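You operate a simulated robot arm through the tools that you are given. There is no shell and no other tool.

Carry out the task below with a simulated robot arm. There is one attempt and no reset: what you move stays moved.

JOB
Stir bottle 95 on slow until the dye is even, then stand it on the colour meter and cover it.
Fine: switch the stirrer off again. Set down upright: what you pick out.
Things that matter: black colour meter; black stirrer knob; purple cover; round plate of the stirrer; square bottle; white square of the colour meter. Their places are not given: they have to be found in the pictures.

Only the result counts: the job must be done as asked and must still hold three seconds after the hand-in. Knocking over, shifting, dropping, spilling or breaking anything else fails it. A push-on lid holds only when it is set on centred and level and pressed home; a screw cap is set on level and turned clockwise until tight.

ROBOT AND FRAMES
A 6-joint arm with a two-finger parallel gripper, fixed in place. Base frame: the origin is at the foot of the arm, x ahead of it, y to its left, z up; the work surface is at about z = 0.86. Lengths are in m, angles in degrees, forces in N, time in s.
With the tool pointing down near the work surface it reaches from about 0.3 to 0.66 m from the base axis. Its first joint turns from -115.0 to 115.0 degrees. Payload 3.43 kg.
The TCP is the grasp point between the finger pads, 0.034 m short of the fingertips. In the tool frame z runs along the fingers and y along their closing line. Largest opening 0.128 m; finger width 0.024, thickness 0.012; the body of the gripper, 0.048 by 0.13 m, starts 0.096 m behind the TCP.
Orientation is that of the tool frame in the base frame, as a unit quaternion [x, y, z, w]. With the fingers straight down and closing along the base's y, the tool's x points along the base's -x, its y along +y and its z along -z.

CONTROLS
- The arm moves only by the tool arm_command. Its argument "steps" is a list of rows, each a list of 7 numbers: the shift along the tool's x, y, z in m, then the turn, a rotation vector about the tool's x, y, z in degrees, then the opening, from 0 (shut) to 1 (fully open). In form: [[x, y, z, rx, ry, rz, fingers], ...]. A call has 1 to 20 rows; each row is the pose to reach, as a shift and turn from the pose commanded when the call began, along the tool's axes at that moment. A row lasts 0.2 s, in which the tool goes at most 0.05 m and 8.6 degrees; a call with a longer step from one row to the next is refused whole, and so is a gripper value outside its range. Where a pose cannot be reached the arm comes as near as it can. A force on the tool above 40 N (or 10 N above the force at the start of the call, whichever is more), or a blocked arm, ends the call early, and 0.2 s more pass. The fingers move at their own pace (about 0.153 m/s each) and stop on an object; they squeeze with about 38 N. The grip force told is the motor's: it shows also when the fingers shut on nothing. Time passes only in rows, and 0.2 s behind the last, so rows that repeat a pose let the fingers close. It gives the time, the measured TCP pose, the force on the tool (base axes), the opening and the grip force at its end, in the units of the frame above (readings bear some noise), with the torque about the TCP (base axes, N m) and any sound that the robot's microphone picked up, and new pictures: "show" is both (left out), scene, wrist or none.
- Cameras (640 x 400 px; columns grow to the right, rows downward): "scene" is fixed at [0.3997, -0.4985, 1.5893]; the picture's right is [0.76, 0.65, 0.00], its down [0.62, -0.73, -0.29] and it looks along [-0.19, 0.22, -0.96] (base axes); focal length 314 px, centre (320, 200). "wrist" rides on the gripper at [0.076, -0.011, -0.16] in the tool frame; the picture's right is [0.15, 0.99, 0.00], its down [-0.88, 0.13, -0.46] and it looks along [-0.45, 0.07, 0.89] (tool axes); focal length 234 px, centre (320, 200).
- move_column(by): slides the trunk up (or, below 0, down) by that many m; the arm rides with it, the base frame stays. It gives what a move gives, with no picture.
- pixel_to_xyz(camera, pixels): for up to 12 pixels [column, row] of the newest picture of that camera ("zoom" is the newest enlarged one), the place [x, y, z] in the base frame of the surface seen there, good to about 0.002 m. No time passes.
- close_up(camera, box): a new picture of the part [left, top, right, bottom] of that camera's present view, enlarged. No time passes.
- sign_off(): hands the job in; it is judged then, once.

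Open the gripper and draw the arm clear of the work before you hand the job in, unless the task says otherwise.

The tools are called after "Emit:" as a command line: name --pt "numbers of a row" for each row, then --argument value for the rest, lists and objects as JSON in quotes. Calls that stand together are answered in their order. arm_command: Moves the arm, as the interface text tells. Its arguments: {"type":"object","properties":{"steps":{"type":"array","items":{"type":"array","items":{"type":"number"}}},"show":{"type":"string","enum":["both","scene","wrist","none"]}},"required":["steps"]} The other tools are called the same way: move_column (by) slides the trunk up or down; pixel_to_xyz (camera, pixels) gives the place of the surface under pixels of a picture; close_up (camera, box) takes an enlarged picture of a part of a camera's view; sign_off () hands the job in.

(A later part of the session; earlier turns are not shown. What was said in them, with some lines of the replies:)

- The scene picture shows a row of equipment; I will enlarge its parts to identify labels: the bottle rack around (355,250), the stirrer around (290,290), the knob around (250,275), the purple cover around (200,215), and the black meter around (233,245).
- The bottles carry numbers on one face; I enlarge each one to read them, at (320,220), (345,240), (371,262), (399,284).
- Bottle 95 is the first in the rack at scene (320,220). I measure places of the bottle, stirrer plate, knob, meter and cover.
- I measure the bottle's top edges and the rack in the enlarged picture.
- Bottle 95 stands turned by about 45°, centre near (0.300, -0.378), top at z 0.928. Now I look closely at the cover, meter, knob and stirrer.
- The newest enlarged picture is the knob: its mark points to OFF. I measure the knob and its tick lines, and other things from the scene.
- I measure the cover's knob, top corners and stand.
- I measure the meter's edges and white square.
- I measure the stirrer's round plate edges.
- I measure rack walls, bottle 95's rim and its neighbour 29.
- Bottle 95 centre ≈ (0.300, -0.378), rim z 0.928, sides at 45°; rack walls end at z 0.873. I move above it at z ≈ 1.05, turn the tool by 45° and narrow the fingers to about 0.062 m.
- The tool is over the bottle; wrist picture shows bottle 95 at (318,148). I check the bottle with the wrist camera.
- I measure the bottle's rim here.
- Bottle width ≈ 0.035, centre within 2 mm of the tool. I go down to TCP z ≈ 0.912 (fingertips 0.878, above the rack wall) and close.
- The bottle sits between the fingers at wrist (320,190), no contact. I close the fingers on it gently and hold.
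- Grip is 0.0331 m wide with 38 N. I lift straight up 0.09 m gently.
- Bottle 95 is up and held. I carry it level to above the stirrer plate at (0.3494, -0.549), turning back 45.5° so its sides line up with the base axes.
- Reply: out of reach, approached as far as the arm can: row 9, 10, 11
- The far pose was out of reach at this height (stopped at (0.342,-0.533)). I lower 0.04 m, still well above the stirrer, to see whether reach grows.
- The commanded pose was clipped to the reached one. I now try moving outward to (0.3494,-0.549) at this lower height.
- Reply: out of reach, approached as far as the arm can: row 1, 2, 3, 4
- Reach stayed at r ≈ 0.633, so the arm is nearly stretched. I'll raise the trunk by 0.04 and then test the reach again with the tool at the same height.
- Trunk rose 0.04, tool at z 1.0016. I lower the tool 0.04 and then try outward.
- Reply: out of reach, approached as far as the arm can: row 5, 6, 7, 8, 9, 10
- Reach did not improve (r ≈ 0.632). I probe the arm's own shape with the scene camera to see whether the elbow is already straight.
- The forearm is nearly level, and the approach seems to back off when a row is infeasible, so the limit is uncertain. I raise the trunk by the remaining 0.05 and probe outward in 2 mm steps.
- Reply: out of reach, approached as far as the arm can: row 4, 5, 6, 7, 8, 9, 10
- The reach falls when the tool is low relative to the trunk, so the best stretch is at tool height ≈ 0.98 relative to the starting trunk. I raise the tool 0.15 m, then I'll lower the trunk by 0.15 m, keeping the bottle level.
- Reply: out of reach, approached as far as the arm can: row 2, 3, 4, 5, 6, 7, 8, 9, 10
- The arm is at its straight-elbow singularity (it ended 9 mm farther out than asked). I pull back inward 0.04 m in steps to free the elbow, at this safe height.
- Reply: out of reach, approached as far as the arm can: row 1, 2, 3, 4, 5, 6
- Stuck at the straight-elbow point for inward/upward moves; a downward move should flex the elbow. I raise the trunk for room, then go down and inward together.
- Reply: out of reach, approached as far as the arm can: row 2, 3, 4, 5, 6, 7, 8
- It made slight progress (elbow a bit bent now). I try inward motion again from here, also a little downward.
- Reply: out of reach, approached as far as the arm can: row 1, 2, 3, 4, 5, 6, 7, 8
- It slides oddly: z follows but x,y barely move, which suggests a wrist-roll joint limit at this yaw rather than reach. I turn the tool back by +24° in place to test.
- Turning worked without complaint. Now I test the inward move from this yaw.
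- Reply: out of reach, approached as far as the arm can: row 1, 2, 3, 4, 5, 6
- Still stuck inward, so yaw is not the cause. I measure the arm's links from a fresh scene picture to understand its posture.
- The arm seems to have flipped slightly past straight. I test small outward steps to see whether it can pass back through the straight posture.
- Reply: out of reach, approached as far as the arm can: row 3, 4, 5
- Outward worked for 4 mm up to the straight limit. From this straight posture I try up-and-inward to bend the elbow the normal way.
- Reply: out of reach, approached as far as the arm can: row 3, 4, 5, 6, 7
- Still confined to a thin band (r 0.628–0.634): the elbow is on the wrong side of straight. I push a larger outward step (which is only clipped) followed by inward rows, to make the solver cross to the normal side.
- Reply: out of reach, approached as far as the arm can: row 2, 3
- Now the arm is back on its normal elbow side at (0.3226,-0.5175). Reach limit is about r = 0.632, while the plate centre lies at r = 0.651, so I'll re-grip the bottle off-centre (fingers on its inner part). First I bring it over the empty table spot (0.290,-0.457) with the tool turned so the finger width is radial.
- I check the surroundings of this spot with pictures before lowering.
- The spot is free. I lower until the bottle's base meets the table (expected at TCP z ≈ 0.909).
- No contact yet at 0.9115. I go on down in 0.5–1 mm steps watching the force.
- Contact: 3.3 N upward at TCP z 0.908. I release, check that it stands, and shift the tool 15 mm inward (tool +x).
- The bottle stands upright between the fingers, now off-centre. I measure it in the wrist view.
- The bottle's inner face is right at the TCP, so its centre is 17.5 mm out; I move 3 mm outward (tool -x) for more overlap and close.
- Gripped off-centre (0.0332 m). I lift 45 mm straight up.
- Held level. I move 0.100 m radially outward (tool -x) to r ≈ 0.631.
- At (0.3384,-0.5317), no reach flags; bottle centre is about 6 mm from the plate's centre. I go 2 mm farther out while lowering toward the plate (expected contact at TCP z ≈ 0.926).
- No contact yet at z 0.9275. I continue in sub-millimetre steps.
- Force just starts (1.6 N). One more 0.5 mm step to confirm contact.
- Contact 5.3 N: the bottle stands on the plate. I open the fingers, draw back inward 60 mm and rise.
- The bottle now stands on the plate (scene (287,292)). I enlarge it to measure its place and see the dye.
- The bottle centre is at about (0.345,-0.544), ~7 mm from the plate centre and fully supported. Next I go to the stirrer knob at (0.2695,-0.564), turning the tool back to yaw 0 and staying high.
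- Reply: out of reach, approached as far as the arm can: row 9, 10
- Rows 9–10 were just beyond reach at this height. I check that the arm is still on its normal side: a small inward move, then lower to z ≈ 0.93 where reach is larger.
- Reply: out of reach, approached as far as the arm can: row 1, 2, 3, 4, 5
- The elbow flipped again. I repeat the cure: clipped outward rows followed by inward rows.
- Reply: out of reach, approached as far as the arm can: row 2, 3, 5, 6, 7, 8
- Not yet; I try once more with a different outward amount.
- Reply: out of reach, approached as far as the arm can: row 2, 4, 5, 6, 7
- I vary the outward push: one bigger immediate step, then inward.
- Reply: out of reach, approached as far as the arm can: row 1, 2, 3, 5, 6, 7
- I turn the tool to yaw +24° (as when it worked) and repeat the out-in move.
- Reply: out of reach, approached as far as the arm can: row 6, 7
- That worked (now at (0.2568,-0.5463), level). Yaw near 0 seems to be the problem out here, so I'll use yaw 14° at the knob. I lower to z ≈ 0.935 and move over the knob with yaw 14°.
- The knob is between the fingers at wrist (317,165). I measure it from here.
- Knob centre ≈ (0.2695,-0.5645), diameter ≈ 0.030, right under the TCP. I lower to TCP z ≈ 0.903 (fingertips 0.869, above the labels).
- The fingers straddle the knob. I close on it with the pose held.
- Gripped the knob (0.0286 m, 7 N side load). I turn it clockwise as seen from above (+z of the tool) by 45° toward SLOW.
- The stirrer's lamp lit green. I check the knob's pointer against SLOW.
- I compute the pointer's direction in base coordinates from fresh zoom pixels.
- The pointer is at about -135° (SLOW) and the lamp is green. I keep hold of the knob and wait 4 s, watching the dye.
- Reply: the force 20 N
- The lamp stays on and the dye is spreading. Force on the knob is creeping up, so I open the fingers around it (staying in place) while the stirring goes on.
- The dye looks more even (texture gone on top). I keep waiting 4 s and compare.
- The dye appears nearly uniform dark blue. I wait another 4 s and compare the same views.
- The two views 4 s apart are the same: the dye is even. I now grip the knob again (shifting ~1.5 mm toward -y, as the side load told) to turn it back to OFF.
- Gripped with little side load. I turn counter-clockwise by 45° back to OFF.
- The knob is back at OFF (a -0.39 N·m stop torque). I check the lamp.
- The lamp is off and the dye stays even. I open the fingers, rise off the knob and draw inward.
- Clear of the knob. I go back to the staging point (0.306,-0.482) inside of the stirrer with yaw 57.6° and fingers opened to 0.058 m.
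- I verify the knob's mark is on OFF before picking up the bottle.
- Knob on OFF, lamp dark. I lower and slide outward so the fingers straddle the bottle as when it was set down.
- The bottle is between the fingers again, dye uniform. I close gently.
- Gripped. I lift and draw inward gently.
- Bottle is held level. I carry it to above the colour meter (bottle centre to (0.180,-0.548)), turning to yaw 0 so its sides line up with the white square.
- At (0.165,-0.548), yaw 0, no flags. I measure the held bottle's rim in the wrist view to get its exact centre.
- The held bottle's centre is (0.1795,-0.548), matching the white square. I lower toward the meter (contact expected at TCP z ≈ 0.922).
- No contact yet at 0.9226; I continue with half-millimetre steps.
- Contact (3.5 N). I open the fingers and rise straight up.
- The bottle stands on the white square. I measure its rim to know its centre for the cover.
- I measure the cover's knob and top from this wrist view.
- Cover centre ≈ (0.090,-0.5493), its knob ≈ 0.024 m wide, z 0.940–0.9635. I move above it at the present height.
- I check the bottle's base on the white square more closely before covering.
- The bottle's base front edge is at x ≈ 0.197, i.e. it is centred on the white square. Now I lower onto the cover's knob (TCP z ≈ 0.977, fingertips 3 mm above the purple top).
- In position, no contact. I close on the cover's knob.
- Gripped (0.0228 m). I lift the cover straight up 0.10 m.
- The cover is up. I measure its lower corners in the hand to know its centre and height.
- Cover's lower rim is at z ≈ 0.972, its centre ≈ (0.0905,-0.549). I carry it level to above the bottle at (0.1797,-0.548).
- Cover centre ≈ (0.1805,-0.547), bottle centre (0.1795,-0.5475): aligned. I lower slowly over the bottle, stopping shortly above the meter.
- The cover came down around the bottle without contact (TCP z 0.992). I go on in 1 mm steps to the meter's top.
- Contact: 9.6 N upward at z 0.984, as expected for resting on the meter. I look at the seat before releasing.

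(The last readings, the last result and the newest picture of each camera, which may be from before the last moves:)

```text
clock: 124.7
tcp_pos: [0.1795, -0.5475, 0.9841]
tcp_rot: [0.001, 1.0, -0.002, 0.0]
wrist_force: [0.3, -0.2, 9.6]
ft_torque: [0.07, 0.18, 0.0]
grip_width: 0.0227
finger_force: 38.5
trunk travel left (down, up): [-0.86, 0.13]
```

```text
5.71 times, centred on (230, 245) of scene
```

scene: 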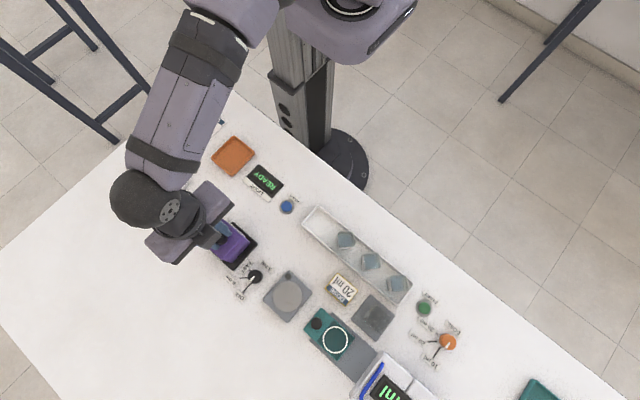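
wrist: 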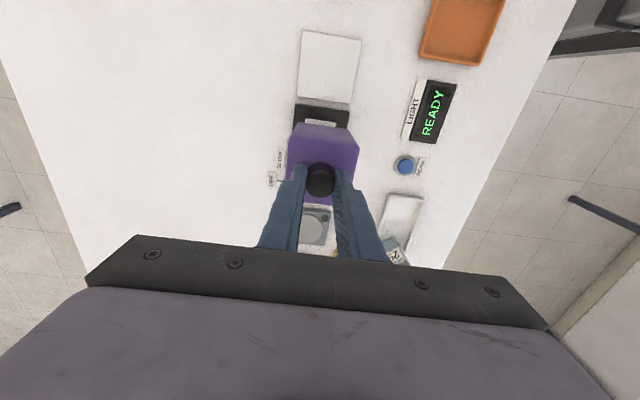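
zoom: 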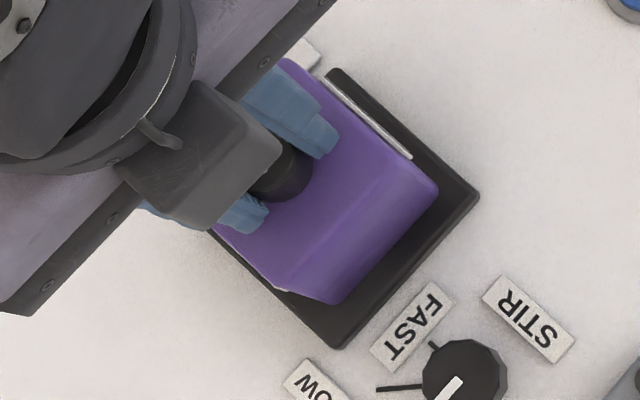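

The cover sits on the black meter around the bottle. I check its lower corners' heights.

Emit:
pixel_to_xyz --camera "zoom" --pixels '[[433, 190], [338, 297], [390, 245], [345, 303], [440, 195], [455, 215], [360, 320], [300, 110]]'

```text
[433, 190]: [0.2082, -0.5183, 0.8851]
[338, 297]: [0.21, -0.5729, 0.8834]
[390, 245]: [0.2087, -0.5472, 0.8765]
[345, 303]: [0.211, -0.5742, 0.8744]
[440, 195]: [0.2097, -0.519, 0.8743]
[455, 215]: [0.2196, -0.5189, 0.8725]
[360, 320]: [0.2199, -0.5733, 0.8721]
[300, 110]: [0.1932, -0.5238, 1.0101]
```

The lower edge reaches the meter's top (0.874). I open the fingers and rise clear.

Emit:
arm_command --pt "0 0 -0.0008 0 0 0 0.18" --pt "0 0 -0.0008 0 0 0 0.25" --pt "0 0 -0.0008 0 0 0 0.36" --pt "0 0 -0.0008 0 0 0 0.36" --pt "0 0 -0.01 0 0 0 0.36" --pt "0 0 -0.025 0 0 0 0.36" --pt "0 0 -0.045 0 0 0 0.36" --pt "0 0 -0.07 0 0 0 0.36" --pt "0 0 -0.1 0 0 0 0.36" --pt "0 0 -0.12 0 0 0 0.36" --pt "0 0 -0.12 0 0 0 0.36" --show "both"

Emit:
close_up --camera "wrist" --box '[250, 60, 390, 220]'

```text
clock: 127.1
tcp_pos: [0.1794, -0.5489, 1.1038]
tcp_rot: [0.002, 1.0, 0.001, 0.0]
wrist_force: [0.4, -0.1, -0.1]
ft_torque: [0.01, 0.04, 0.0]
grip_width: 0.0461
finger_force: 0.0
trunk travel left (down, up): [-0.86, 0.13]
```

scene: 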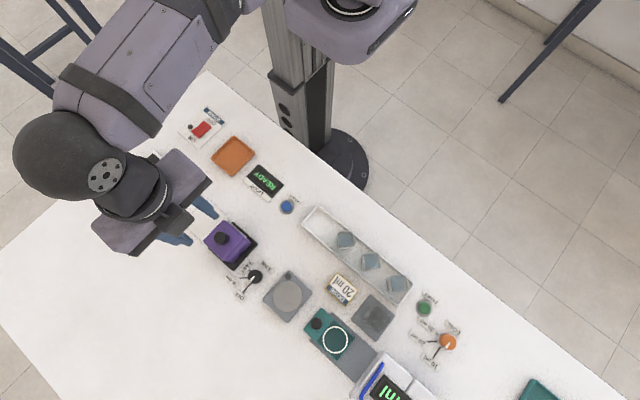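
wrist: 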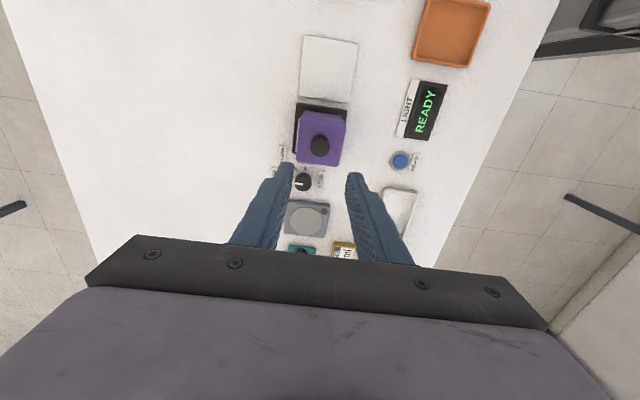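

```text
2.50 times, centred on (320, 140) of wrist
```

zoom: 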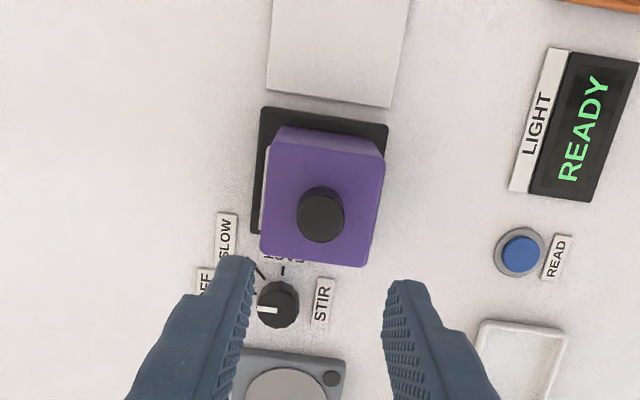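

The cover is on. I verify that it is centred and level in the scene view, and that the rest is unchanged.

Emit:
close_up --camera "scene" --box '[190, 205, 290, 305]'

Emit:
pixel_to_xyz --camera "scene" --pixels '[[222, 238], [235, 224], [209, 240], [246, 241], [231, 257], [230, 245], [238, 250]]'

```text
4.00 times, centred on (240, 255) of scene
```

zoom: 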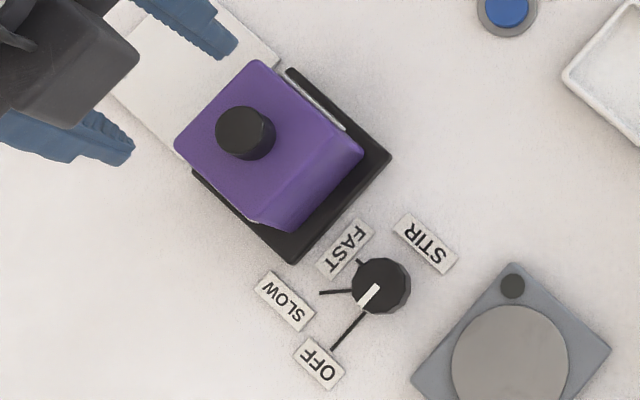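

```text
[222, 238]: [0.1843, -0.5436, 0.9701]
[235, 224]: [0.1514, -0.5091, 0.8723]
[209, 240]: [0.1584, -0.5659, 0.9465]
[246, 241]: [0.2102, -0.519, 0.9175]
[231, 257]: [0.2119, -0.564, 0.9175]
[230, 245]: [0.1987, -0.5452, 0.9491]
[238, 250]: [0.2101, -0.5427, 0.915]
```

Cover top z ≈ 0.948 and level, knob on OFF, lamp dark. I draw the arm up and back toward its starting pose with the gripper open.

Emit:
arm_command --pt "0.005 0.01 -0.015 0 0 0 0.5" --pt "0.015 0.03 -0.03 0 0 0 0.7" --pt "0.028 0.05 -0.045 0 0 0 0.9" --pt "0.042 0.07 -0.06 0 0 0 1" --pt "0.055 0.09 -0.07 0 0 0 1" --pt "0.065 0.105 -0.075 0 0 0 1" --pt "0.068 0.113 -0.076 0 0 0 1" --pt "0.068 0.113 -0.076 0 0 0 1" --show "both"

Emit:
close_up --camera "scene" --box '[170, 180, 430, 330]'

```text
clock: 128.9
tcp_pos: [0.1121, -0.4351, 1.1793]
tcp_rot: [0.002, 1.0, 0.001, -0.001]
wrist_force: [-0.2, -0.2, 0.4]
ft_torque: [-0.02, 0.0, -0.01]
grip_width: 0.1279
finger_force: 0.1
trunk travel left (down, up): [-0.86, 0.13]
```

scene: 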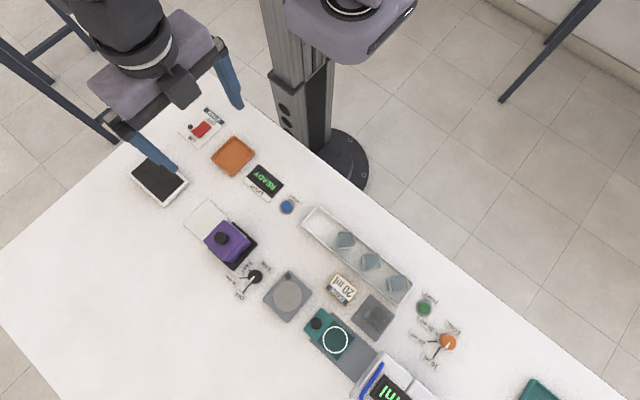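
wrist: 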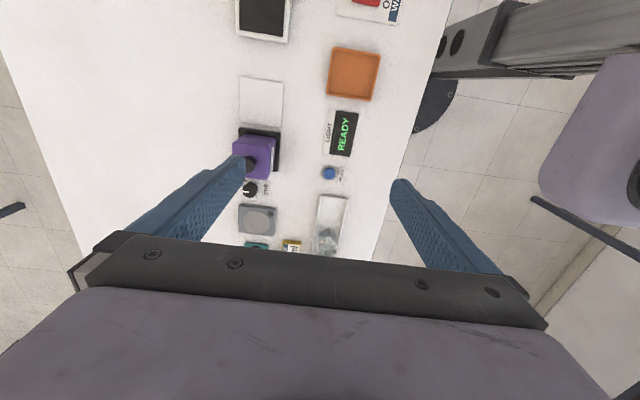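

```text
2.46 times, centred on (300, 255) of scene
```

zoom: 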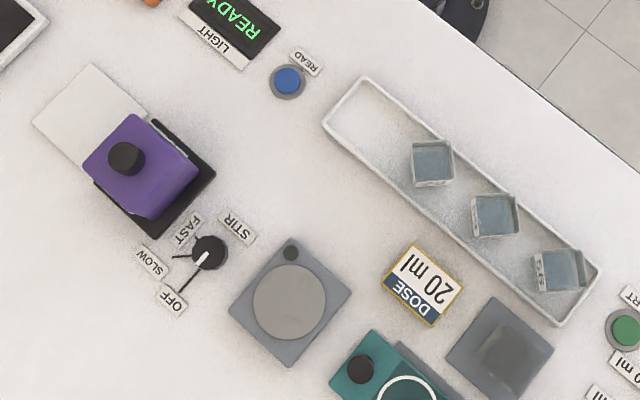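

Everything is in place: the bottle is under the cover on the meter, the stirrer is off, the other bottles are untouched and the arm is clear. I hand in.

Emit:
sign_off

```text
The job is handed in.
```

I've handed the job in. Bottle 95 was stirred on slow until the dye was even, and now stands upright on the colour meter under the purple cover. I don't have the judge's verdict.

- **Stirring:** I ran it on slow for about 15 seconds. Two views taken 4 seconds apart at the end looked the same, a uniform dark blue.
- **Stirrer off:** I turned the knob back to OFF and the lamp went dark.
- **On the meter:** The bottle is centred on the white square to within a couple of millimetres, with its sides lined up with it.
- **Cover:** It rests level with its lower edge on the meter top, centred over the bottle to about 2 mm. I only pressed it down with about 10 N. If it is the push-on kind, I couldn't confirm that it clicked home.
- **Everything else:** The other three bottles look untouched. The gripper is open and the arm is back near its starting pose.

**Reach:** The stirrer plate was slightly beyond the arm's reach. I set the bottle down once on empty table to re-grip it off-centre, and it stood about 7 mm off the plate's centre while stirring.
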